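You operate a simulated robot arm through the tools that you are given. There is no shell and no other tool.

You are at the controls of a simulated two-armed robot. One attempt, no reset.

TASK
Uncover the FORM console, clamp disc J5 on it, measure and save.
Fine: lid into the red CAPS bin; leave the disc clamped; save one reading.

The check looks at the end state, three seconds after you hand in, the way a careful person would. Anything else that was tipped, shoved, dropped, spilled or broken makes it a failure. Lids that push on must go on centred and level and be pressed home; caps that screw on are set level and turned clockwise until they are tight.

THE ROBOT
Two 7-joint arms with two-finger parallel grippers on one trunk that stands fixed in place. Base frame: the origin is at the foot of the trunk, x ahead of it, y to its left, z up; the work surface is at about z = 91. Readings come in cm, degrees, newtons and seconds.
The left shoulder is at [7, 17.7, 119.5], the right one opposite. With the tool pointing down near the work surface each hand reaches from about 30 to 74 cm from the base axis, measured 20 degrees to its own side. Payload 3.43 kg a hand.
The TCP of each hand is the grasp point between the finger pads, 3 cm short of the fingertips. In the tool frame z runs along the fingers and y along their closing line. Largest opening 9.4 cm; finger width 2.8, thickness 1; the body of the gripper, 5 by 9.6 cm, starts 5.5 cm behind the TCP.
Orientation is that of the tool frame in the base frame, as a unit quaternion [w, x, y, z]. With the fingers straight down and closing along the base's y, the tool's x points along the base's -x, its y along +y and its z along -z.

THE INTERFACE
- The arms move only by the tool play_rows. It takes "left_targets", "right_targets" or both (then of equal length, played together; a hand with none holds still); each is a list that holds one entry, the list of rows, each a list of 7 numbers: the shift along the tool's x, y, z in cm, then the turn, a rotation vector about the tool's x, y, z in degrees, then the finger opening in cm, from 0 to 9.4. In form: [[[dx, dy, dz, ax, ay, az, claw], ...]]. A call has 1 to 20 rows; each row is the pose to reach, as a shift and turn from the pose commanded when the call began, along the tool's axes at that moment. Rows are played at 5 a second. More than 5 cm and 8.6 degrees between two rows, or a gripper value outside its range, and nothing of the call is played. Where a pose cannot be reached the arm comes as near as it can. A force on the tool above 90 N (or 10 N above the force at the start of the call, whichever is more), or a blocked arm, ends the call early, and 0.2 s more pass. The fingers move at their own pace (about 15.3 cm/s each) and stop on an object; they squeeze with about 36 N. The grip force told is the motor's: it shows also when the fingers shut on nothing. Time passes only in rows, and 0.2 s behind the last, so rows that repeat a pose let the fingers close. The reply holds the time, the measured pose of the TCP, the force on the tool along the base axes, the opening and the grip force, in the units named above and with some noise, with the torque about the TCP (base axes, N m) and any sound that the robot's microphone picked up.
- Cameras (640 x 400 px; columns grow to the right, rows downward): "scene" is now at [13.1, -3.91, 151.41]; the picture's right is [-0.45, -0.89, -0.00], its down [-0.50, 0.25, -0.83] and it looks along [0.74, -0.37, -0.56] (base axes); focal length 326 px, centre (320, 200). "left" rides on the left gripper at [7.6, -1.4, -10.2] in its tool frame; the picture's right is [0.18, 0.98, 0.00], its down [-0.75, 0.14, -0.64] and it looks along [-0.63, 0.12, 0.77] (tool axes); focal length 243 px, centre (320, 200). "right" rides on the right gripper at [7.6, 1.4, -10.2] in its tool frame; the picture's right is [-0.18, 0.98, 0.00], its down [-0.75, -0.14, -0.64] and it looks along [-0.63, -0.12, 0.77] (tool axes); focal length 243 px, centre (320, 200). There is no depth. A picture from a camera that has moved, and an enlarged one, comes with that camera's place and axes in the base frame and with its lens.
- get_image(camera): a new picture of that camera. No time passes.
- lift_body(by): slides the trunk up (or, below 0, down) by that many cm; the arms and the scene camera ride with it, the base frame stays. It gives what a move gives, with no picture.
- turn_head(pan, tilt): turns the head with the scene camera to pan (to the left, within 86 degrees either way) and tilt (down, from -29 to 69), counted from straight ahead of the robot. It gives what a move gives.
- close_up(camera, box): a new picture of the part [left, top, right, bottom] of that camera's present view, enlarged. No time passes.
- finish_job(): hands the job in; it is judged then, once.

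Nothing tells you positions but the pictures and the camera data. Unless the task says otherwise, let go and move clear before handing in.

The tools are called as name(argument=value, ...) on one line, values as JSON. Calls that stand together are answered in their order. play_rows: Moves the arms, as the interface text tells. Its arguments: {"type":"object","properties":{"left_targets":{"type":"array","items":{"type":"array","items":{"type":"array","items":{"type":"number"}}}},"right_targets":{"type":"array","items":{"type":"array","items":{"type":"array","items":{"type":"number"}}}}},"required":[]} The other tools are called the same way: lift_body (by) slides the trunk up or down; turn_head (pan, tilt) turns the head that bears the scene camera; get_image (camera) takes a picture; close_up (camera, box) takes an enlarged picture of a part of a camera's view; finish_job () hands the job in.

At the start:

```text
t: 0.0
left_ee_pos: [46.37, 3.71, 123.47]
left_orientation: [0.0, 0.001, 1.0, 0.0]
left_force: [0.3, 0.0, -0.2]
left_wrist_torque: [0.04, 0.01, -0.05]
left_gripper_width: 9.41
left_grasp_force: 0.1
right_ee_pos: [44.23, -38.67, 130.72]
right_orientation: [0.001, 0.0, 1.0, 0.0]
right_force: [0.1, 0.5, 0.5]
right_wrist_torque: [-0.01, -0.01, -0.02]
right_gripper_width: 9.41
right_grasp_force: 0.1
trunk travel left (down, up): [-77.5, 6.5]
head pan, tilt: [-26.7, 34.2]
```

scene: 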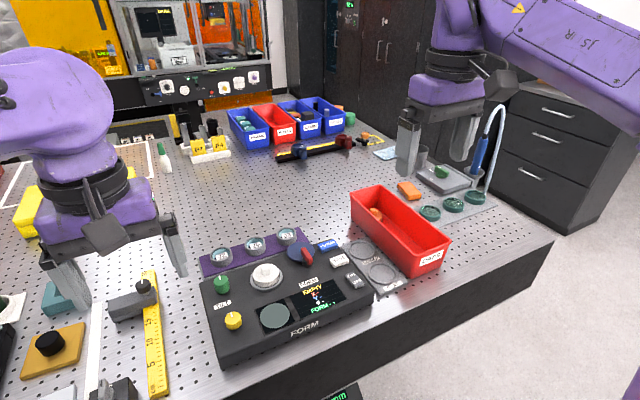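
right: 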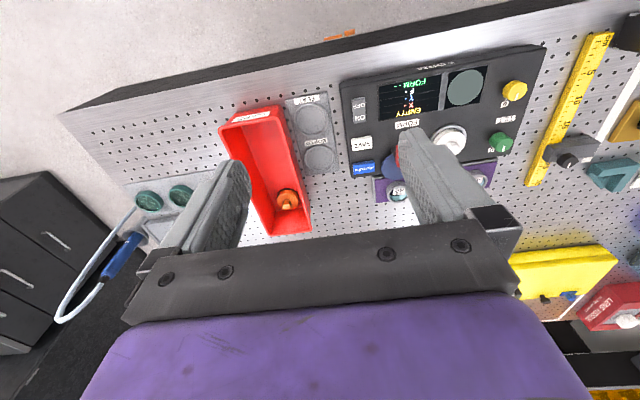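
left: 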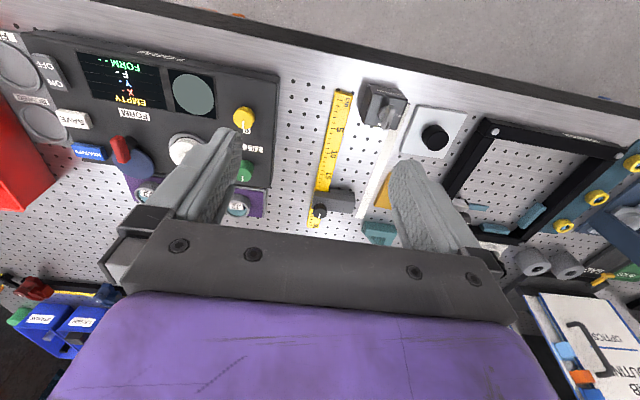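

I see a dark FORM console in front of the robot with knobs, a screen, a white lid, a purple rack of discs behind it, and a red bin to its right. I'll look closer before moving.

close_up(camera="scene", box=[190, 220, 390, 345])

close_up(camera="scene", box=[320, 160, 500, 300])

close_up(camera="left", box=[0, 20, 300, 220])

close_up(camera="right", box=[210, 40, 540, 240])

```text
3.20 times, centred on (290, 282) of scene
camera zoom: at [13.1, -3.91, 151.41], right [-0.45, -0.89, 0.0], down [-0.5, 0.25, -0.83], along [0.74, -0.37, -0.56], focal length 1042 px, centre (416, -64)
```

zoom: 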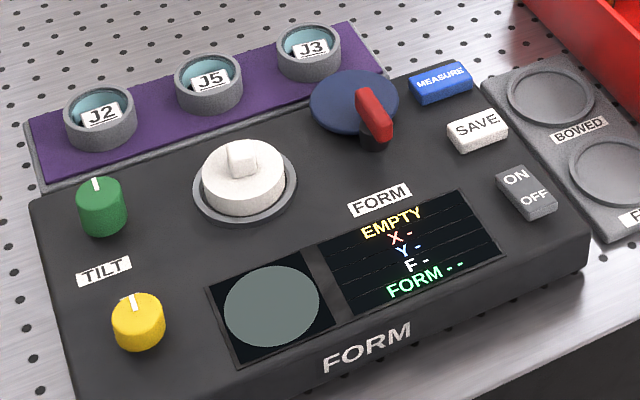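

```text
2.86 times, centred on (410, 230) of scene
camera zoom: at [13.1, -3.91, 151.41], right [-0.45, -0.89, 0.0], down [-0.5, 0.25, -0.83], along [0.74, -0.37, -0.56], focal length 930 px, centre (63, 114)
```

zoom: 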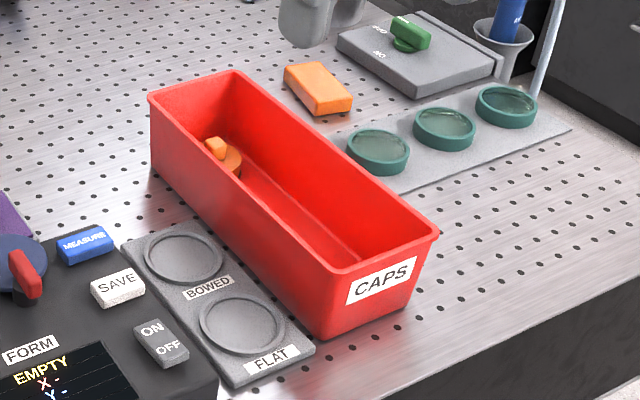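

```text
2.00 times, centred on (150, 120) of left
camera zoom: at [38.81, 2.44, 133.71], right [-0.18, 0.98, 0.0], down [0.75, 0.14, 0.64], along [0.63, 0.12, -0.77], focal length 485 px, centre (660, 360)
```

zoom: 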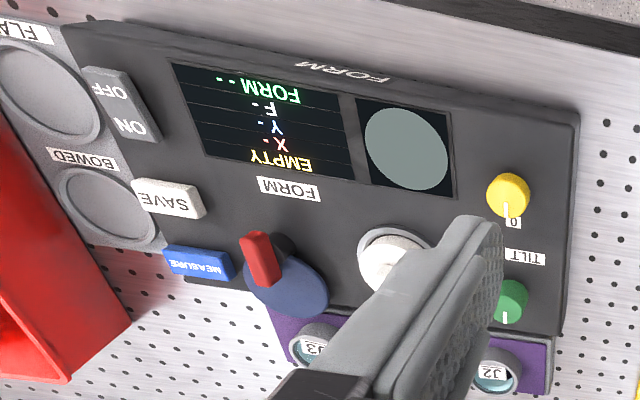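

```text
1.94 times, centred on (375, 140) of right
camera zoom: at [36.59, -36.97, 141.01], right [0.18, 0.98, 0.0], down [0.75, -0.14, 0.64], along [0.63, -0.12, -0.77], focal length 470 px, centre (213, 316)
```

zoom: 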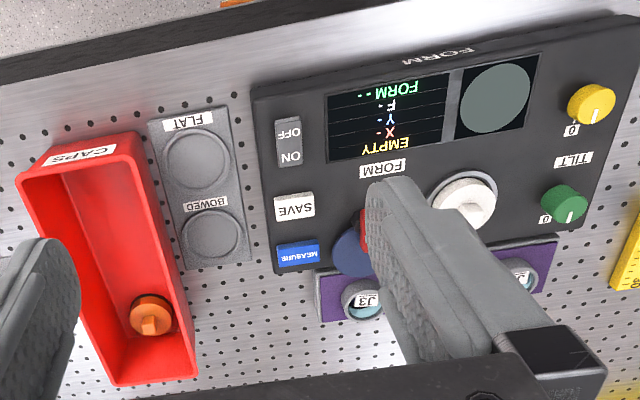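

The FORM console is roughly at x 55–70, y −5 to −30, with its lid near (62.5, −15.7, 97). J5 is the middle disc on the purple rack, near x 74. I'll move the left arm aside and bring the right hand over the console for better views to triangulate from.

play_rows(left_targets=[[[0.8, 4, 0, 0, 0, 0, 9.4], [1.6, 8, 0, 0, 0, 0, 9.4], [2.4, 12, 0, 0, 0, 0, 9.4], [3.2, 16, 0, 0, 0, 0, 9.4], [4, 20, 0, 0, 0, 0, 9.4]]], right_targets=[[[-0.8, 3.6, 0, 0, 0, 0, 9.4], [-1.6, 7.2, 0, 0, 0, 0, 9.4], [-2.4, 10.8, 0, 0, 0, 0, 9.4], [-3.2, 14.4, 0, 0, 0, 0, 9.4], [-4, 18, 0, 0, 0, 0, 9.4]]])

```text
t: 1.2
left_ee_pos: [42.81, 24.19, 123.36]
left_orientation: [0.0, 0.0, 1.0, -0.002]
left_force: [0.4, 0.3, 0.9]
left_wrist_torque: [-0.05, 0.02, 0.02]
left_gripper_width: 9.39
left_grasp_force: 0.1
right_ee_pos: [48.01, -19.79, 131.09]
right_orientation: [0.001, -0.001, 1.0, -0.001]
right_force: [-0.4, 0.3, -0.2]
right_wrist_torque: [-0.02, -0.02, 0.01]
right_gripper_width: 9.4
right_grasp_force: 0.1
trunk travel left (down, up): [-77.5, 6.5]
head pan, tilt: [-26.7, 34.2]
```

The right hand is now above the console at about (48, −20, 131). I'll take fresh pictures from all the cameras.

get_image(camera="right")

get_image(camera="scene")

get_image(camera="left")

```text
taken
camera right: at [40.38, -18.15, 141.29], right [0.18, 0.98, 0.0], down [0.75, -0.14, 0.64], along [0.63, -0.12, -0.77], focal length 243 px, centre (320, 200)
```

right: 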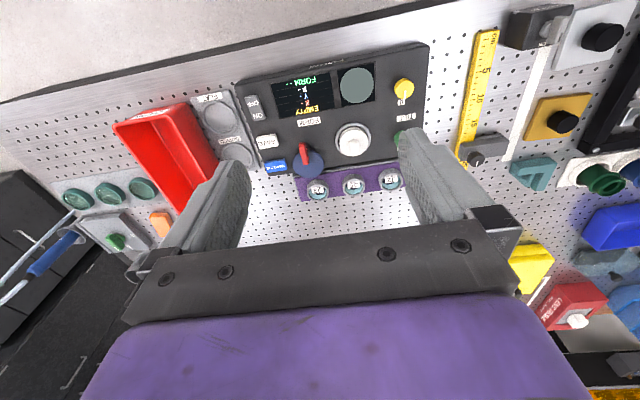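

```text
taken
camera scene: at [13.12, -3.26, 151.43], right [-0.45, -0.89, 0.0], down [-0.5, 0.25, -0.83], along [0.74, -0.37, -0.56], focal length 326 px, centre (320, 200)
```

scene: 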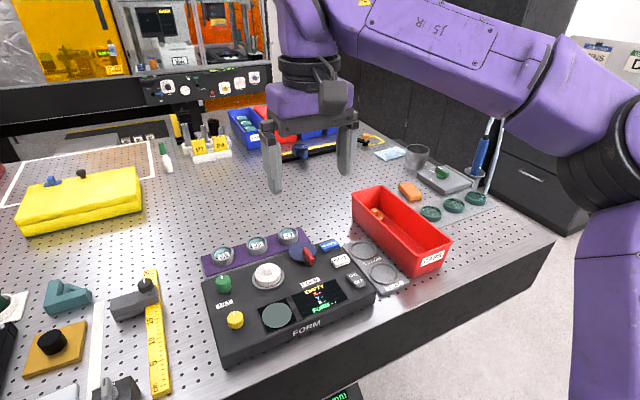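

```text
taken
camera left: at [35.14, 22.93, 133.58], right [-0.18, 0.98, 0.0], down [0.75, 0.14, 0.64], along [0.63, 0.11, -0.77], focal length 243 px, centre (320, 200)
```

left: 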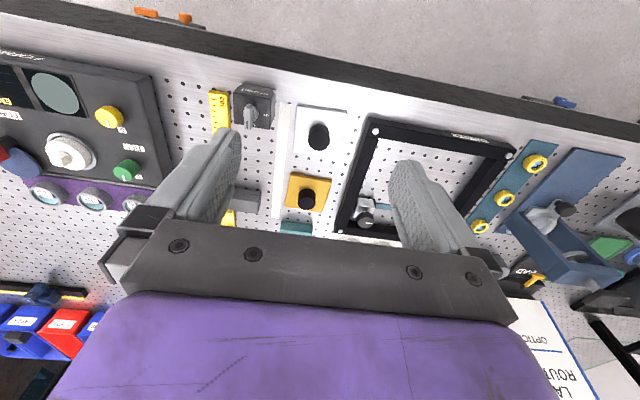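

The hand and camera poses are updated. I'll take enlarged views of the console from both the right and scene cameras to triangulate the features.

close_up(camera="right", box=[230, 40, 440, 210])

close_up(camera="scene", box=[195, 220, 405, 350])

close_up(camera="left", box=[0, 40, 180, 220])

close_up(camera="right", box=[60, 80, 270, 210])

```text
2.35 times, centred on (335, 125) of right
camera zoom: at [40.38, -18.15, 141.29], right [0.18, 0.98, 0.0], down [0.75, -0.14, 0.64], along [0.63, -0.12, -0.77], focal length 571 px, centre (285, 376)
```

zoom: 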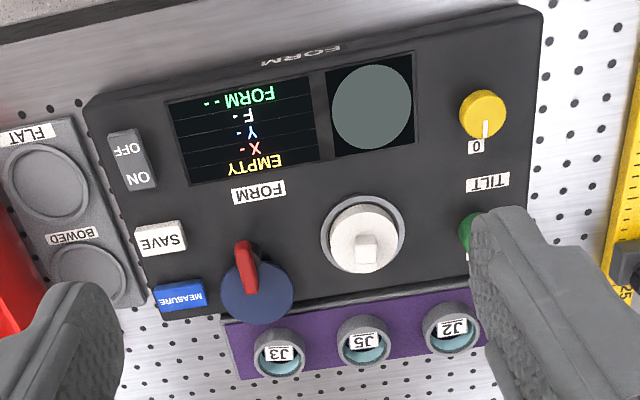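

```text
3.05 times, centred on (300, 285) of scene
camera zoom: at [13.12, -3.26, 151.43], right [-0.45, -0.89, 0.0], down [-0.5, 0.25, -0.83], along [0.74, -0.37, -0.56], focal length 992 px, centre (381, -59)
```

zoom: 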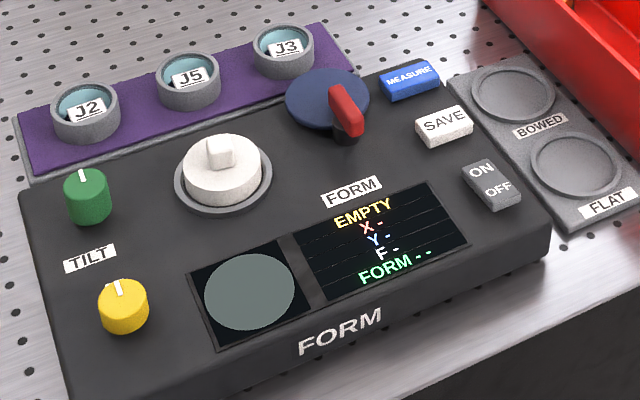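

```text
2.22 times, centred on (90, 130) of left
camera zoom: at [35.14, 22.93, 133.58], right [-0.18, 0.98, 0.0], down [0.75, 0.14, 0.64], along [0.63, 0.11, -0.77], focal length 539 px, centre (831, 356)
```

zoom: 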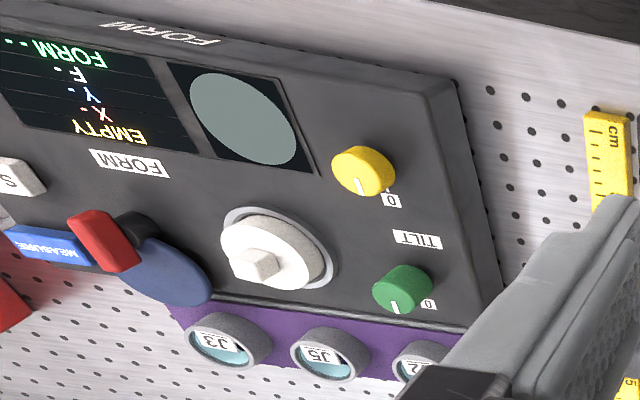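

```text
3.05 times, centred on (165, 145) of right
camera zoom: at [40.38, -18.15, 141.29], right [0.18, 0.98, 0.0], down [0.75, -0.14, 0.64], along [0.63, -0.12, -0.77], focal length 739 px, centre (792, 368)
```

zoom: 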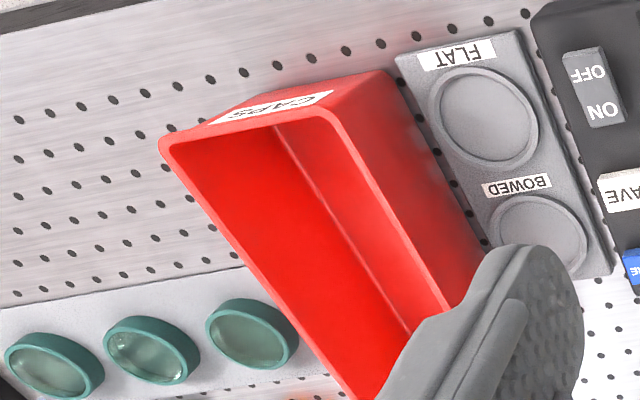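

The console top is at about z 95. MEASURE is at (67, −33), SAVE at (61, −33), the lid at (63, −15.6) and J5 at about (75, −16.5). I'll zoom in on the lever, lid and disc to understand how they work.

close_up(camera="scene", box=[275, 230, 355, 280])

close_up(camera="scene", box=[205, 225, 305, 300])

close_up(camera="right", box=[285, 120, 405, 205])

close_up(camera="left", box=[10, 110, 140, 220])

```text
8.00 times, centred on (315, 255) of scene
camera zoom: at [13.12, -3.26, 151.43], right [-0.45, -0.89, 0.0], down [-0.5, 0.25, -0.83], along [0.74, -0.37, -0.56], focal length 2604 px, centre (360, -240)
```

zoom: 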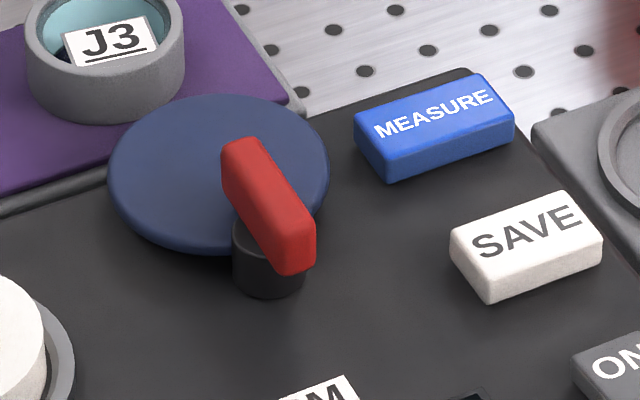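

```text
5.33 times, centred on (255, 262) of scene
camera zoom: at [13.12, -3.26, 151.43], right [-0.45, -0.89, 0.0], down [-0.5, 0.25, -0.83], along [0.74, -0.37, -0.56], focal length 1736 px, centre (667, -133)
```

zoom: 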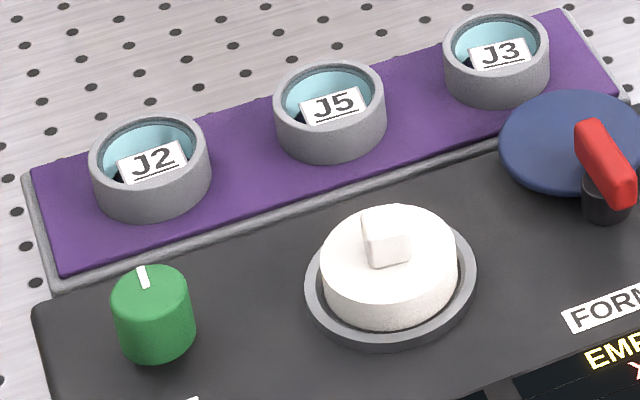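

```text
4.71 times, centred on (345, 162) of right
camera zoom: at [40.38, -18.15, 141.29], right [0.18, 0.98, 0.0], down [0.75, -0.14, 0.64], along [0.63, -0.12, -0.77], focal length 1142 px, centre (202, 376)
```

zoom: 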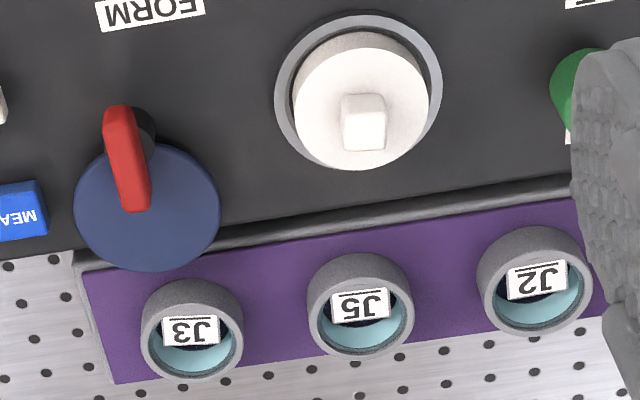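

```text
3.64 times, centred on (75, 165) of left
camera zoom: at [35.14, 22.93, 133.58], right [-0.18, 0.98, 0.0], down [0.75, 0.14, 0.64], along [0.63, 0.11, -0.77], focal length 882 px, centre (1211, 327)
```

zoom: 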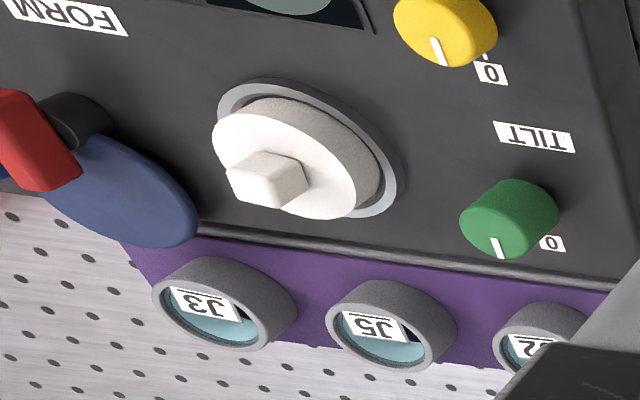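

The lid (about 5.7 cm, with a small handle block whose top is near z 99) sits at about (63.7, −15.7). The red bar turns on a post at about (63.4, −25) and carries a blue cam that can swing over the stage. The CAPS bin spans x 51–79, y −46 to −58, with its rim near z 100. I'll bring the right hand above the lid handle.

play_rows(right_targets=[[[-2.2, 0.6, 3, 0, 0, 0, 6], [-4.4, 1.2, 6, 0, 0, 0, 6], [-6.6, 1.8, 9, 0, 0, 0, 6], [-8.8, 2.4, 12, 0, 0, 0, 6], [-11, 3.0, 15, 0, 0, 0, 6], [-13.4, 3.6, 18, 0, 0, 0, 6], [-15.7, 4.1, 21, 0, 0, 0, 6], [-15.7, 4.1, 23, 0, 0, 0, 6], [-15.7, 4.1, 23, 0, 0, 0, 6]]])

get_image(camera="right")

get_image(camera="scene")

```text
t: 3.2
left_ee_pos: [42.77, 23.7, 123.5]
left_orientation: [0.0, 0.0, 1.0, 0.0]
left_force: [-0.1, -0.4, 0.6]
left_wrist_torque: [-0.01, 0.03, -0.02]
left_gripper_width: 9.38
left_grasp_force: 0.1
right_ee_pos: [64.06, -16.25, 107.57]
right_orientation: [0.0, -0.001, 1.0, 0.001]
right_force: [0.1, -0.1, 1.0]
right_wrist_torque: [0.04, 0.04, 0.0]
right_gripper_width: 6.0
right_grasp_force: 0.1
trunk travel left (down, up): [-77.5, 6.5]
head pan, tilt: [-26.7, 34.2]
```

```text
taken
camera right: at [56.41, -14.81, 117.84], right [0.18, 0.98, 0.0], down [0.75, -0.14, 0.64], along [0.63, -0.12, -0.77], focal length 243 px, centre (320, 200)
```

right: 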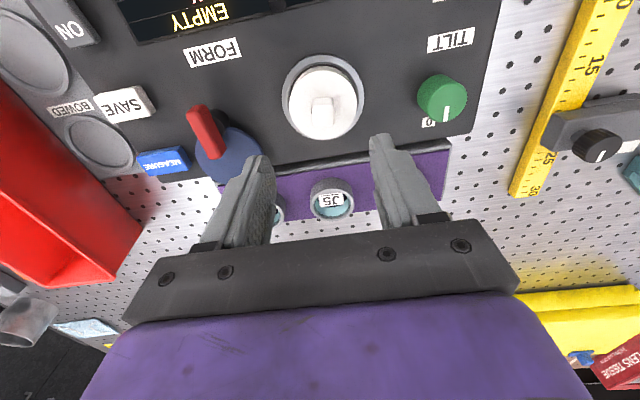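

```text
taken
camera scene: at [13.05, -3.9, 151.42], right [-0.45, -0.89, 0.0], down [-0.5, 0.25, -0.83], along [0.74, -0.37, -0.56], focal length 326 px, centre (320, 200)
```

scene: 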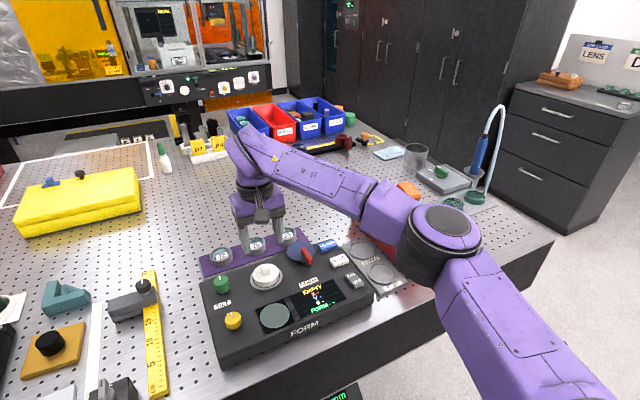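

The trunk sway has settled. I'll take a close-up to align the hand with the lid handle precisely.

close_up(camera="right", box=[230, 40, 430, 165])

close_up(camera="scene", box=[220, 200, 320, 300])

```text
3.20 times, centred on (330, 102) of right
camera zoom: at [56.41, -14.81, 117.84], right [0.18, 0.98, 0.0], down [0.75, -0.14, 0.64], along [0.63, -0.12, -0.77], focal length 776 px, centre (288, 512)
```

zoom: 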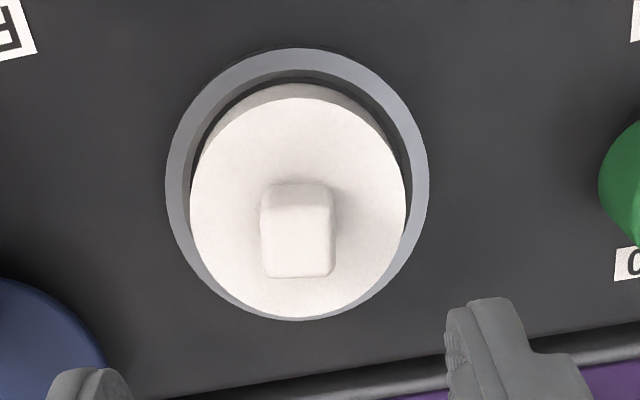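

```text
4.00 times, centred on (270, 250) of scene
camera zoom: at [13.05, -3.9, 151.42], right [-0.45, -0.89, 0.0], down [-0.5, 0.25, -0.83], along [0.74, -0.37, -0.56], focal length 1302 px, centre (520, 0)
```

zoom: 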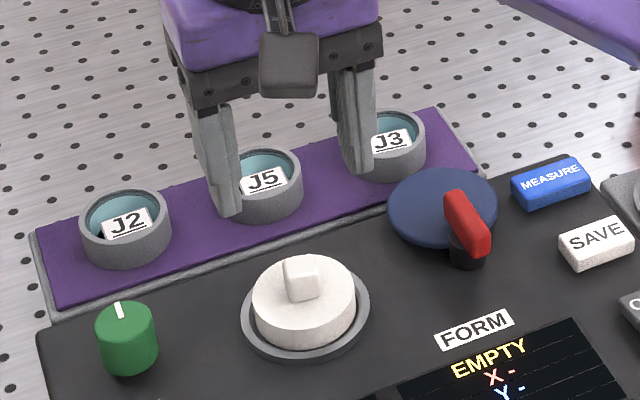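

The handle's top centre works out at (63.4, −15.85), z ≈ 99.3. I'll correct sideways and lower until the fingertips straddle the block.

play_rows(right_targets=[[[0.6, 0.35, 2, 0, 0, 0, 5], [0.6, 0.35, 4, 0, 0, 0, 5], [0.6, 0.35, 5.2, 0, 0, 0, 5], [0.6, 0.35, 5.8, 0, 0, 0, 5], [0.6, 0.35, 5.8, 0, 0, 0, 5]]])

close_up(camera="right", box=[220, 60, 420, 185])

close_up(camera="scene", box=[220, 225, 320, 300])

```text
t: 4.4
left_ee_pos: [42.73, 23.62, 123.57]
left_orientation: [-0.001, 0.0, 1.0, 0.0]
left_force: [0.3, 0.2, 0.7]
left_wrist_torque: [0.0, -0.01, -0.03]
left_gripper_width: 9.39
left_grasp_force: 0.1
right_ee_pos: [63.47, -16.08, 101.88]
right_orientation: [0.0, 0.0, 1.0, -0.001]
right_force: [-1.0, 0.1, 0.1]
right_wrist_torque: [0.01, 0.01, -0.02]
right_gripper_width: 4.98
right_grasp_force: 0.0
trunk travel left (down, up): [-77.5, 6.5]
head pan, tilt: [-26.7, 34.2]
```

```text
3.20 times, centred on (320, 122) of right
camera zoom: at [55.74, -14.51, 112.14], right [0.18, 0.98, 0.0], down [0.75, -0.14, 0.64], along [0.63, -0.12, -0.77], focal length 776 px, centre (320, 448)
```

zoom: 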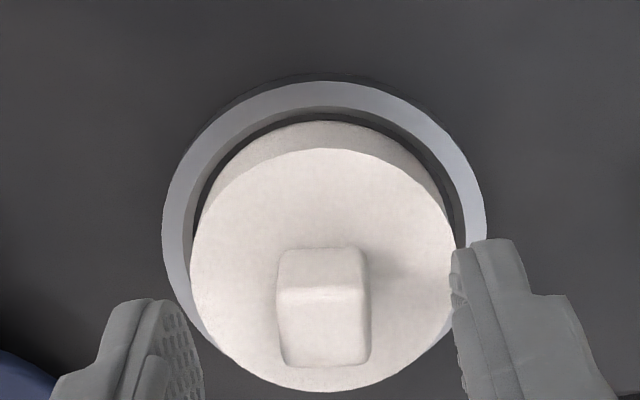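

```text
5.33 times, centred on (270, 262) of scene
camera zoom: at [13.11, -3.86, 151.41], right [-0.45, -0.89, 0.0], down [-0.5, 0.25, -0.83], along [0.74, -0.37, -0.56], focal length 1736 px, centre (587, -133)
```

zoom: 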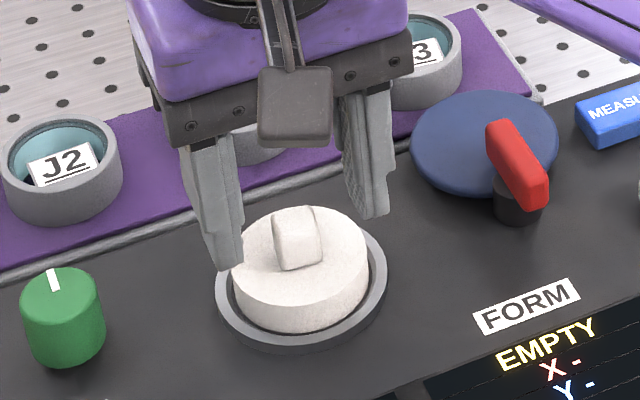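

The fingers straddle the block well, with the lid top at about 97.3 and the handle top at about 99.0. I'll lower 1.1 cm and close.

play_rows(right_targets=[[[-0.15, 0, 0.6, 0, 0, 0, 5], [-0.15, 0, 1.1, 0, 0, 0, 5], [-0.15, 0, 1.1, 0, 0, 0, 1], [-0.15, 0, 1.1, 0, 0, 0, 1], [-0.15, 0, 1.1, 0, 0, 0, 1]]])

close_up(camera="scene", box=[220, 225, 320, 300])

close_up(camera="right", box=[220, 60, 420, 185])

```text
t: 5.6
left_ee_pos: [42.64, 23.67, 123.5]
left_orientation: [0.0, -0.001, 1.0, 0.0]
left_force: [-0.3, -0.4, 0.3]
left_wrist_torque: [-0.03, -0.03, -0.01]
left_gripper_width: 9.42
left_grasp_force: 0.1
right_ee_pos: [63.58, -16.15, 100.78]
right_orientation: [-0.001, 0.001, 1.0, 0.0]
right_force: [0.2, -0.2, 0.2]
right_wrist_torque: [0.0, -0.01, -0.02]
right_gripper_width: 1.62
right_grasp_force: 36.3
trunk travel left (down, up): [-77.5, 6.5]
head pan, tilt: [-26.7, 34.2]
```

```text
5.33 times, centred on (270, 262) of scene
camera zoom: at [13.11, -3.87, 151.41], right [-0.45, -0.89, 0.0], down [-0.5, 0.25, -0.83], along [0.74, -0.37, -0.56], focal length 1736 px, centre (587, -133)
```

zoom: 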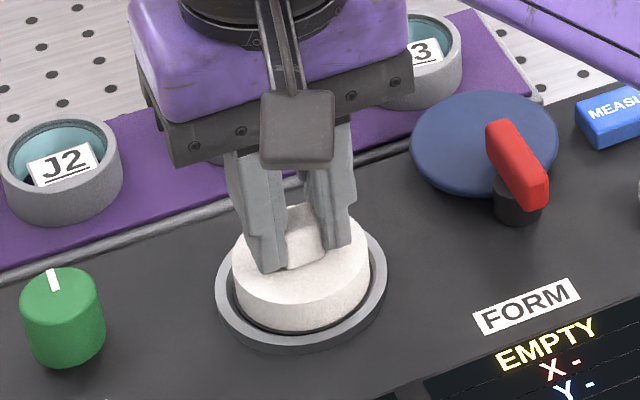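

```text
3.20 times, centred on (320, 122) of right
camera zoom: at [55.85, -14.51, 111.05], right [0.18, 0.98, 0.0], down [0.75, -0.14, 0.64], along [0.63, -0.12, -0.77], focal length 776 px, centre (320, 448)
```

zoom: 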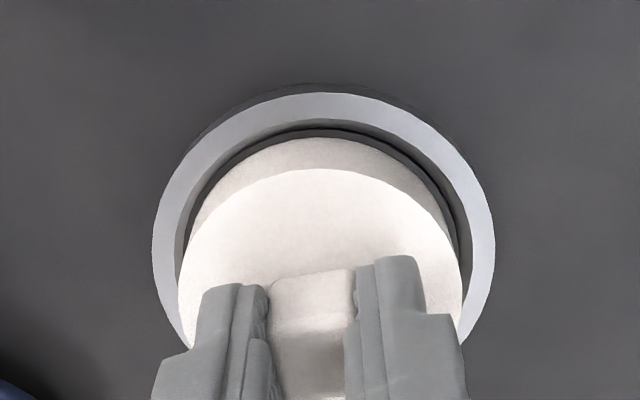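

The handle block is gripped (1.62 cm, 36 N). I'll lift it straight up slowly and check that the lid comes free.

play_rows(right_targets=[[[0, 0, -0.5, 0, 0, 0, 1], [0, 0, -1, 0, 0, 0, 1], [0, 0, -2, 0, 0, 0, 1], [0, 0, -4, 0, 0, 0, 1], [0, 0, -6, 0, 0, 0, 1], [0, 0, -6, 0, 0, 0, 1]]])

close_up(camera="scene", box=[200, 200, 360, 300])

get_image(camera="right")

```text
t: 7.0
left_ee_pos: [42.77, 23.61, 123.48]
left_orientation: [0.001, 0.0, 1.0, -0.001]
left_force: [0.2, -0.4, -0.3]
left_wrist_torque: [0.0, 0.02, 0.01]
left_gripper_width: 9.41
left_grasp_force: 0.0
right_ee_pos: [63.66, -16.04, 106.78]
right_orientation: [0.0, -0.001, 1.0, 0.0]
right_force: [-0.5, -0.8, 0.0]
right_wrist_torque: [-0.02, 0.03, -0.01]
right_gripper_width: 1.62
right_grasp_force: 35.7
trunk travel left (down, up): [-77.5, 6.5]
head pan, tilt: [-26.7, 34.2]
```

```text
4.00 times, centred on (280, 250) of scene
camera zoom: at [13.13, -3.88, 151.41], right [-0.45, -0.89, 0.0], down [-0.5, 0.25, -0.83], along [0.74, -0.37, -0.56], focal length 1302 px, centre (480, 0)
```

zoom: 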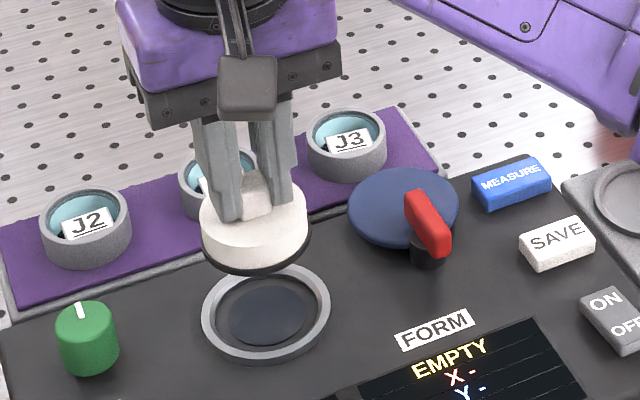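

```text
taken
camera right: at [55.98, -14.48, 117.06], right [0.18, 0.98, 0.0], down [0.75, -0.14, 0.64], along [0.63, -0.12, -0.77], focal length 243 px, centre (320, 200)
```

right: 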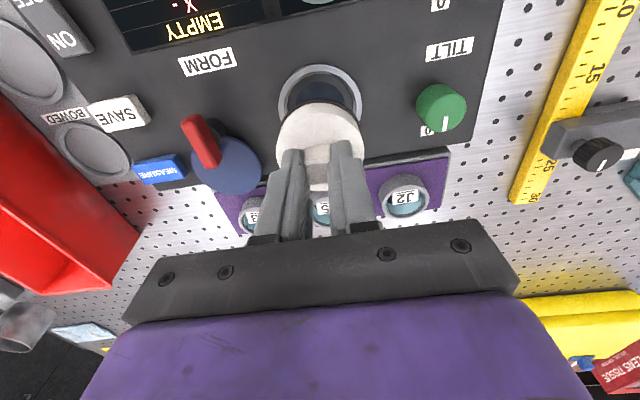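

The lid is free, showing a shallow ring-shaped stage. I'll raise the lid and carry it over to the red CAPS bin, toward (58, −52).

play_rows(right_targets=[[[0, 0, -2.5, 0, 0, 0, 1], [0, 0, -5, 0, 0, 0, 1], [0.6, -4, -5, 0, 0, 0, 1], [1.2, -8, -5, 0, 0, 0, 1], [1.8, -12, -5, 0, 0, 0, 1], [2.4, -16, -5, 0, 0, 0, 1], [3.0, -20, -5, 0, 0, 0, 1], [3.6, -24, -5, 0, 0, 0, 1], [4.2, -28, -5, 0, 0, 0, 1], [4.8, -32, -5, 0, 0, 0, 1], [5.6, -36, -5, 0, 0, 0, 1], [5.6, -36, -5, 0, 0, 0, 1], [5.6, -36, -5, 0, 0, 0, 1], [5.6, -36, -5, 0, 0, 0, 1]]])

get_image(camera="right")

get_image(camera="scene")

```text
t: 10.0
left_ee_pos: [42.72, 23.65, 123.69]
left_orientation: [0.0, 0.0, 1.0, 0.0]
left_force: [0.4, -0.3, 0.0]
left_wrist_torque: [0.01, 0.01, -0.01]
left_gripper_width: 9.37
left_grasp_force: 0.0
right_ee_pos: [57.86, -52.07, 111.85]
right_orientation: [0.0, -0.001, 1.0, 0.0]
right_force: [-0.4, -0.2, -0.3]
right_wrist_torque: [0.0, -0.02, -0.02]
right_gripper_width: 1.61
right_grasp_force: 35.9
trunk travel left (down, up): [-77.5, 6.5]
head pan, tilt: [-26.7, 34.2]
```

```text
taken
camera right: at [50.19, -50.54, 122.09], right [0.18, 0.98, 0.0], down [0.75, -0.14, 0.64], along [0.63, -0.12, -0.77], focal length 243 px, centre (320, 200)
```

right: 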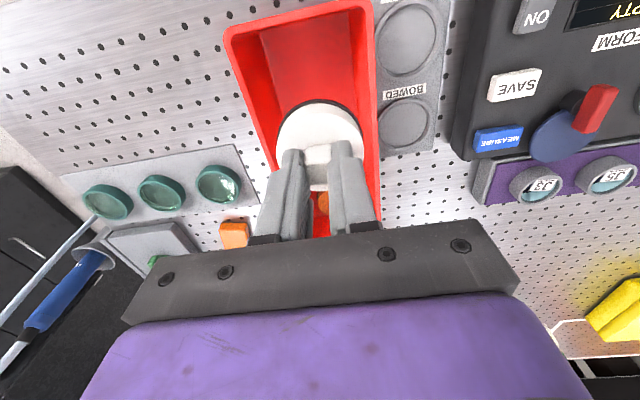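

```text
taken
camera scene: at [13.09, -3.95, 151.41], right [-0.45, -0.89, 0.0], down [-0.5, 0.25, -0.83], along [0.74, -0.37, -0.56], focal length 326 px, centre (320, 200)
```

scene: 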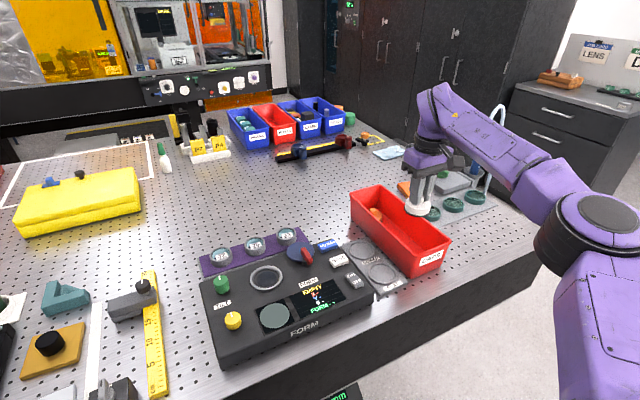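

The lid hangs over the bin's opening, whose centre is about y −52.6. I'll shift slightly and lower it toward the floor of the bin.

play_rows(right_targets=[[[0, -0.6, 2, 0, 0, 0, 1], [0, -0.6, 5, 0, 0, 0, 1], [0, -0.6, 8, 0, 0, 0, 1], [0, -0.6, 11, 0, 0, 0, 1], [0, -0.6, 12.5, 0, 0, 0, 1], [0, -0.6, 13.2, 0, 0, 0, 1], [0, -0.6, 13.2, 0, 0, 0, 1]]])

get_image(camera="right")

close_up(camera="scene", box=[340, 140, 480, 290])

```text
t: 11.6
left_ee_pos: [42.74, 23.61, 123.57]
left_orientation: [0.0, 0.0, 1.0, 0.0]
left_force: [-0.1, 0.4, -0.6]
left_wrist_torque: [0.03, 0.01, -0.02]
left_gripper_width: 9.39
left_grasp_force: 0.0
right_ee_pos: [57.9, -52.92, 98.65]
right_orientation: [0.0, 0.0, 1.0, 0.0]
right_force: [0.0, 0.5, -0.2]
right_wrist_torque: [0.0, 0.0, -0.01]
right_gripper_width: 1.61
right_grasp_force: 35.8
trunk travel left (down, up): [-77.5, 6.5]
head pan, tilt: [-26.7, 34.2]
```

```text
taken
camera right: at [50.36, -51.27, 108.92], right [0.18, 0.98, 0.0], down [0.75, -0.14, 0.64], along [0.63, -0.12, -0.77], focal length 243 px, centre (320, 200)
```

right: 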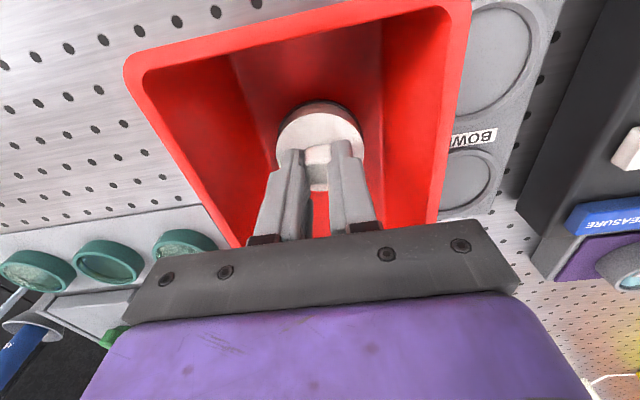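

```text
2.67 times, centred on (410, 215) of scene
camera zoom: at [13.1, -3.92, 151.41], right [-0.45, -0.89, 0.0], down [-0.5, 0.25, -0.83], along [0.74, -0.37, -0.56], focal length 868 px, centre (80, 160)
```

zoom: 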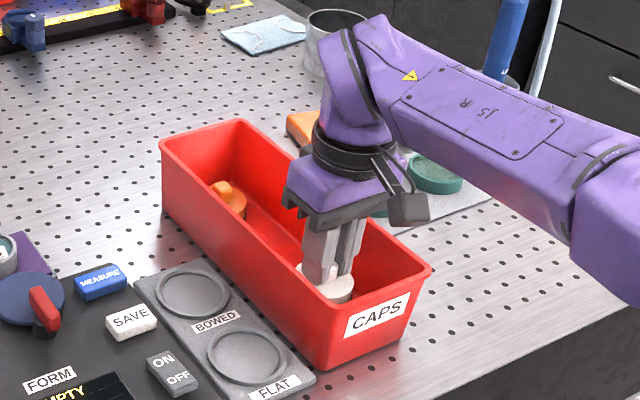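

The lid is inside the bin and still clear of the floor. I'll lower in small steps until it touches.

play_rows(right_targets=[[[0, 0, 0.3, 0, 0, 0, 1], [0, 0, 0.5, 0, 0, 0, 1], [0, 0, 0.5, 0, 0, 0, 1]]])

```text
t: 12.4
left_ee_pos: [42.76, 23.67, 123.46]
left_orientation: [0.0, 0.0, 1.0, 0.0]
left_force: [-1.2, 0.0, -0.1]
left_wrist_torque: [-0.06, -0.02, 0.02]
left_gripper_width: 9.39
left_grasp_force: 0.1
right_ee_pos: [57.86, -52.64, 98.19]
right_orientation: [-0.001, -0.001, 1.0, 0.0]
right_force: [-0.4, 0.3, 1.0]
right_wrist_torque: [-0.02, 0.01, 0.0]
right_gripper_width: 1.59
right_grasp_force: 35.6
trunk travel left (down, up): [-77.5, 6.5]
head pan, tilt: [-26.7, 34.2]
```

No contact yet, so I'll lower a little further.

play_rows(right_targets=[[[0, 0, 0.25, 0, 0, 0, 1], [0, 0, 0.4, 0, 0, 0, 1], [0, 0, 0.4, 0, 0, 0, 1]]])

```text
t: 13.2
left_ee_pos: [42.74, 23.67, 123.49]
left_orientation: [0.0, -0.001, 1.0, 0.0]
left_force: [1.0, 0.1, 1.1]
left_wrist_torque: [-0.02, 0.02, -0.03]
left_gripper_width: 9.41
left_grasp_force: 0.1
right_ee_pos: [58.07, -52.71, 97.87]
right_orientation: [0.0, 0.001, 1.0, 0.0]
right_force: [0.1, 0.6, -0.3]
right_wrist_torque: [0.0, 0.0, 0.02]
right_gripper_width: 1.6
right_grasp_force: 36.1
trunk travel left (down, up): [-77.5, 6.5]
head pan, tilt: [-26.7, 34.2]
```

Still free, so the floor must be just below. I'll lower another 0.5 cm, checking the force.

play_rows(right_targets=[[[0, 0, 0.25, 0, 0, 0, 1], [0, 0, 0.5, 0, 0, 0, 1], [0, 0, 0.5, 0, 0, 0, 1]]])

close_up(camera="right", box=[220, 60, 420, 240])

```text
t: 14.0
left_ee_pos: [42.87, 23.6, 123.53]
left_orientation: [0.0, 0.0, 1.0, 0.0]
left_force: [0.4, -0.1, 0.6]
left_wrist_torque: [0.01, -0.02, -0.02]
left_gripper_width: 9.41
left_grasp_force: 0.1
right_ee_pos: [57.86, -52.77, 97.29]
right_orientation: [0.0, 0.0, 1.0, -0.001]
right_force: [-0.7, 0.5, 0.3]
right_wrist_torque: [0.0, -0.02, 0.03]
right_gripper_width: 1.63
right_grasp_force: 36.1
trunk travel left (down, up): [-77.5, 6.5]
head pan, tilt: [-26.7, 34.2]
```

```text
2.22 times, centred on (320, 150) of right
camera zoom: at [50.2, -51.14, 107.48], right [0.18, 0.98, 0.0], down [0.75, -0.14, 0.64], along [0.63, -0.12, -0.77], focal length 539 px, centre (320, 311)
```

zoom: 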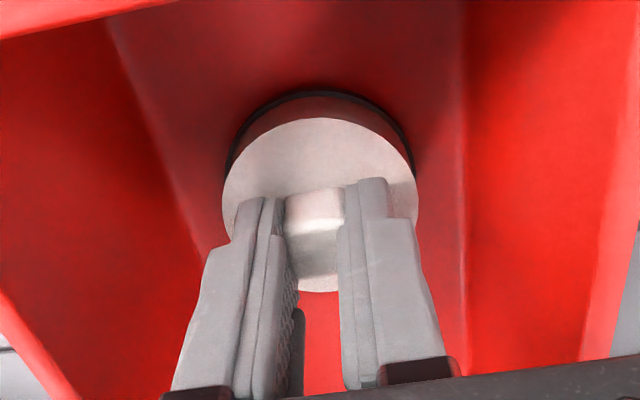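

The lid is nearly on the bin floor. I'll lower 0.3 cm more and release it.

play_rows(right_targets=[[[0, 0, 0.3, 0, 0, 0, 1], [0, 0, 0.3, 0, 0, 0, 1], [0, 0, 0.3, 0, 0, 0, 3.5], [0, 0, 0.3, 0, 0, 0, 3.5]]])

close_up(camera="right", box=[220, 60, 420, 240])

```text
t: 15.0
left_ee_pos: [42.68, 23.61, 123.6]
left_orientation: [0.0, 0.0, 1.0, 0.0]
left_force: [-0.2, -0.1, -0.1]
left_wrist_torque: [0.03, 0.01, -0.04]
left_gripper_width: 9.4
left_grasp_force: 0.3
right_ee_pos: [57.91, -52.71, 96.92]
right_orientation: [0.0, 0.0, 1.0, 0.0]
right_force: [0.8, -0.4, 0.2]
right_wrist_torque: [0.01, 0.0, -0.04]
right_gripper_width: 3.5
right_grasp_force: 0.1
trunk travel left (down, up): [-77.5, 6.5]
head pan, tilt: [-26.7, 34.2]
```

```text
2.22 times, centred on (320, 150) of right
camera zoom: at [50.2, -51.16, 107.18], right [0.18, 0.98, 0.0], down [0.75, -0.14, 0.64], along [0.63, -0.12, -0.77], focal length 539 px, centre (320, 311)
```

zoom: 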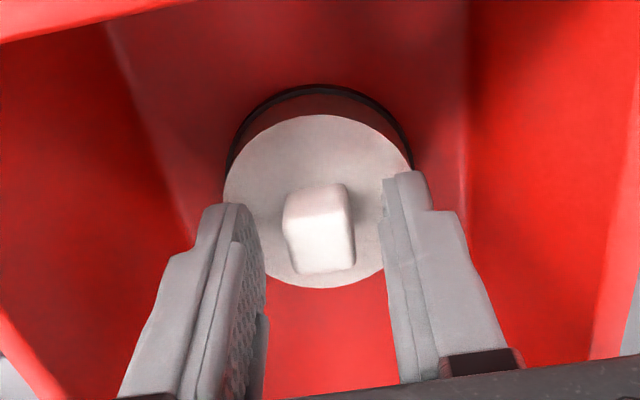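

The lid is released on the bin floor. I'll raise the hand straight up and go back over the console to view J5 and the open stage.

play_rows(right_targets=[[[0, 0, -3, 0, 0, 0, 3.5], [0, 0, -7, 0, 0, 0, 3.5], [0, 0, -11, 0, 0, 0, 3.5], [0, 0, -15, 0, 0, 0, 3.5], [-0.8, 4, -16, 0, 0, 0, 6], [-1.6, 8, -17, 0, 0, 0, 7], [-2.4, 12, -18, 0, 0, 0, 7.5], [-3.2, 16, -18, 0, 0, 0, 7.5], [-4.0, 20, -18, 0, 0, 0, 7.5], [-4.8, 24, -18, 0, 0, 0, 7.5], [-5.6, 28, -18, 0, 0, 0, 7.5], [-6.4, 32, -18, 0, 0, 0, 7.5], [-7.0, 36, -18, 0, 0, 0, 7.5], [-7.0, 36, -18, 0, 0, 0, 7.5], [-7.0, 36, -18, 0, 0, 0, 7.5], [-7.0, 36, -18, 0, 0, 0, 7.5]]])

get_image(camera="right")

get_image(camera="scene")

```text
t: 18.4
left_ee_pos: [42.78, 23.64, 123.53]
left_orientation: [0.0, 0.0, 1.0, -0.001]
left_force: [0.7, 1.0, 0.5]
left_wrist_torque: [-0.02, 0.03, 0.01]
left_gripper_width: 9.39
left_grasp_force: 0.0
right_ee_pos: [64.88, -16.84, 115.19]
right_orientation: [0.0, 0.0, 1.0, 0.001]
right_force: [1.1, 0.2, 0.3]
right_wrist_torque: [0.0, -0.03, 0.03]
right_gripper_width: 7.49
right_grasp_force: 0.0
trunk travel left (down, up): [-77.5, 6.5]
head pan, tilt: [-26.7, 34.2]
```

```text
taken
camera right: at [57.14, -15.25, 125.38], right [0.18, 0.98, 0.0], down [0.75, -0.14, 0.64], along [0.63, -0.12, -0.77], focal length 243 px, centre (320, 200)
```

right: 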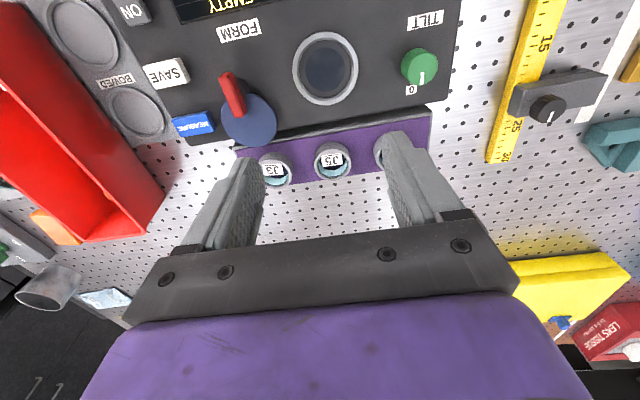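

```text
taken
camera scene: at [13.12, -3.77, 151.41], right [-0.45, -0.89, 0.0], down [-0.5, 0.25, -0.83], along [0.74, -0.37, -0.56], focal length 326 px, centre (320, 200)
```

scene: 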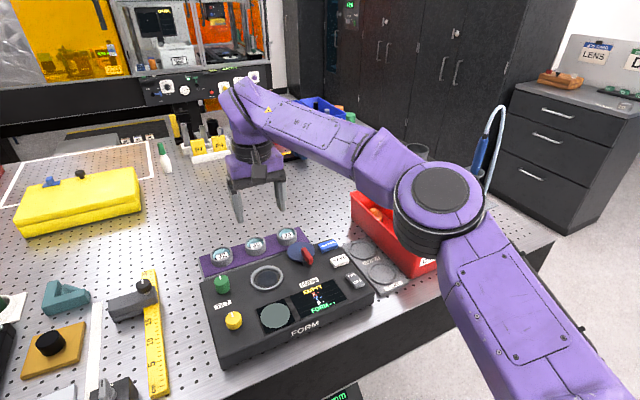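

close_up(camera="right", box=[210, 20, 430, 200])

close_up(camera="right", box=[300, 130, 365, 190])

close_up(camera="scene", box=[200, 215, 320, 300])

```text
2.22 times, centred on (320, 110) of right
camera zoom: at [57.14, -15.25, 125.38], right [0.18, 0.98, 0.0], down [0.75, -0.14, 0.64], along [0.63, -0.12, -0.77], focal length 539 px, centre (320, 400)
```

zoom: 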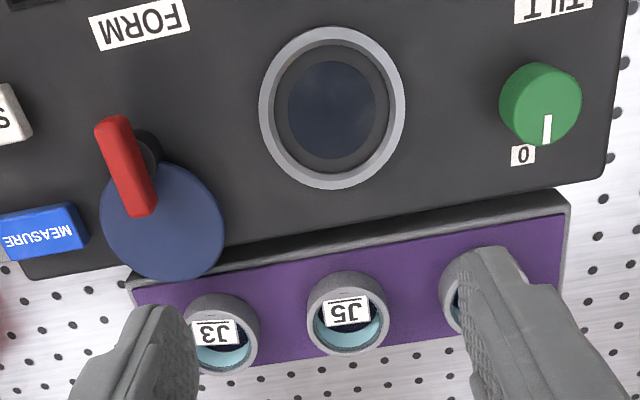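

```text
6.67 times, centred on (332, 160) of right
camera zoom: at [57.14, -15.25, 125.38], right [0.18, 0.98, 0.0], down [0.75, -0.14, 0.64], along [0.63, -0.12, -0.77], focal length 1618 px, centre (237, 467)
```

zoom: 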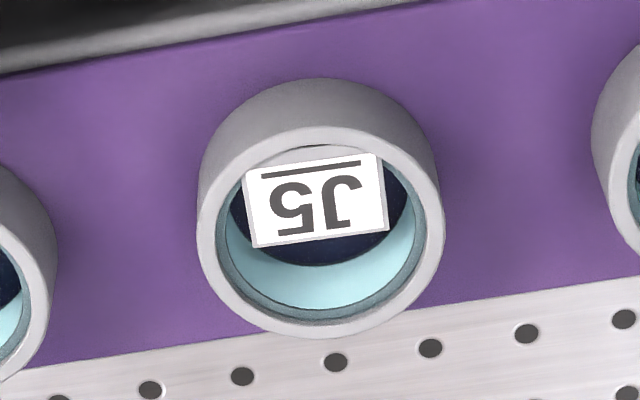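

```text
4.71 times, centred on (260, 258) of scene
camera zoom: at [13.12, -3.77, 151.41], right [-0.45, -0.89, 0.0], down [-0.5, 0.25, -0.83], along [0.74, -0.37, -0.56], focal length 1532 px, centre (602, -71)
```

zoom: 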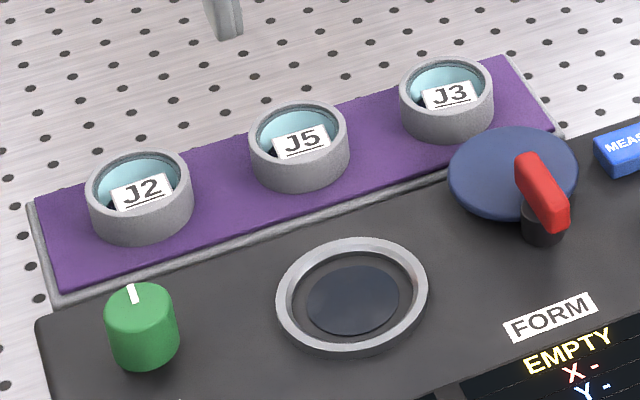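

The stage is open, centred near (63.2, −15.8). J5's ring is about 5.3 cm wide, near (75.5, −16.8) with its top at about 95–96. That's close to the limit of reach, so I'll test it from above with the tool straight down.

play_rows(right_targets=[[[-3, 0, 2, 0, 0, 0, 7.5], [-6, 0, 4, 0, 0, 0, 7.5], [-8.5, 0, 6, 0, 0, 0, 7.5], [-10.6, 0, 7, 0, 0, 0, 7.5], [-10.6, 0, 7, 0, 0, 0, 7.5], [-10.6, 0, 7, 0, 0, 0, 7.5]]])

get_image(camera="right")

get_image(camera="scene")

```text
t: 19.8
left_ee_pos: [42.72, 23.79, 123.46]
left_orientation: [0.001, 0.0, 1.0, -0.002]
left_force: [-0.4, -0.6, 0.2]
left_wrist_torque: [-0.02, 0.0, -0.04]
left_gripper_width: 9.41
left_grasp_force: 0.1
right_ee_pos: [68.63, -16.07, 107.19]
right_orientation: [0.001, 0.0, 1.0, -0.001]
right_force: [-1.2, -0.1, 0.1]
right_wrist_torque: [0.0, -0.03, 0.0]
right_gripper_width: 7.53
right_grasp_force: 0.0
right hand out of reach, approached as far as the arm can: row 2, 3, 4, 5, 6
trunk travel left (down, up): [-77.5, 6.5]
head pan, tilt: [-26.7, 34.2]
```

```text
taken
camera right: at [60.97, -14.56, 117.41], right [0.18, 0.98, 0.0], down [0.75, -0.14, 0.64], along [0.63, -0.12, -0.77], focal length 243 px, centre (320, 200)
```

right: 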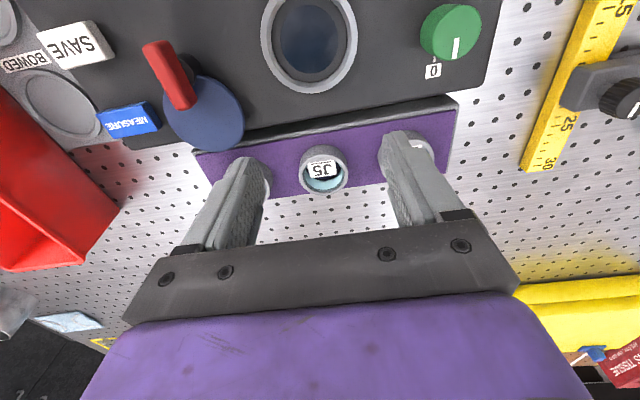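

```text
taken
camera scene: at [13.0, -3.68, 151.43], right [-0.45, -0.89, 0.0], down [-0.5, 0.25, -0.83], along [0.74, -0.37, -0.56], focal length 326 px, centre (320, 200)
```

scene: 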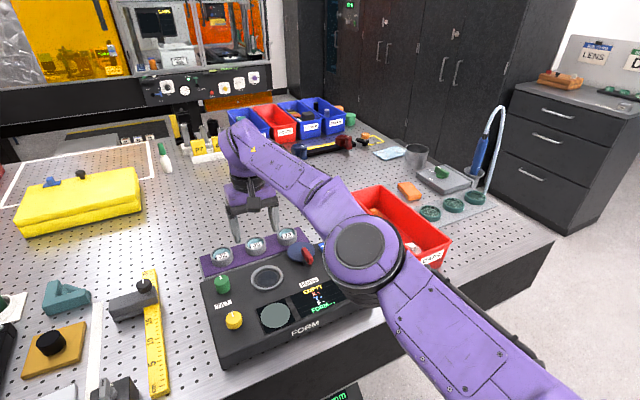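

With the tool straight down, the arm stops at x ≈ 68.6. I'll need to tilt the fingers forward about 20° to reach J5, and keep that tilt when placing it. First, a close-up from here to pin down J5's position.

close_up(camera="right", box=[280, 135, 376, 195])

close_up(camera="right", box=[240, 0, 400, 100])

```text
6.67 times, centred on (328, 165) of right
camera zoom: at [60.97, -14.56, 117.41], right [0.18, 0.98, 0.0], down [0.75, -0.14, 0.64], along [0.63, -0.12, -0.77], focal length 1618 px, centre (267, 433)
```

zoom: 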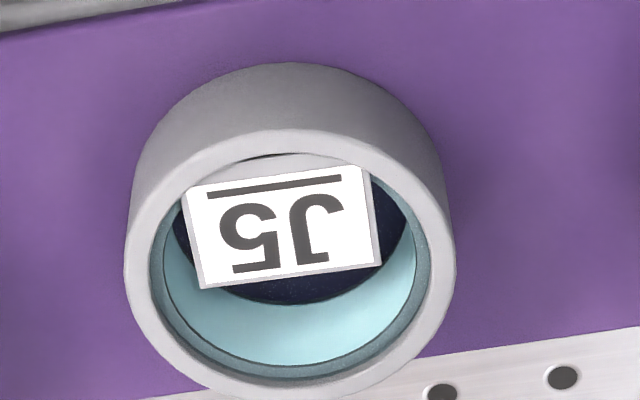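

```text
4.00 times, centred on (320, 50) of right
camera zoom: at [60.97, -14.56, 117.41], right [0.18, 0.98, 0.0], down [0.75, -0.14, 0.64], along [0.63, -0.12, -0.77], focal length 970 px, centre (320, 800)
```

zoom: 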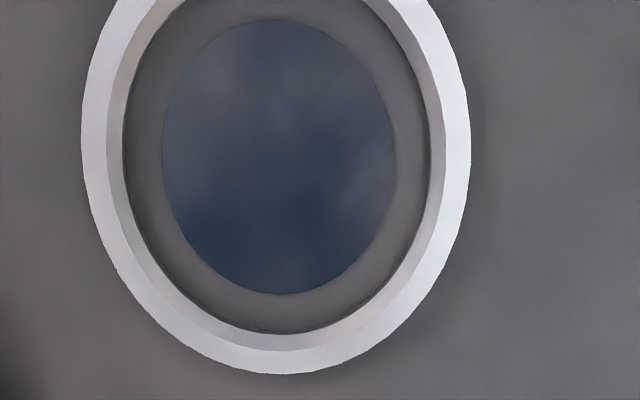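

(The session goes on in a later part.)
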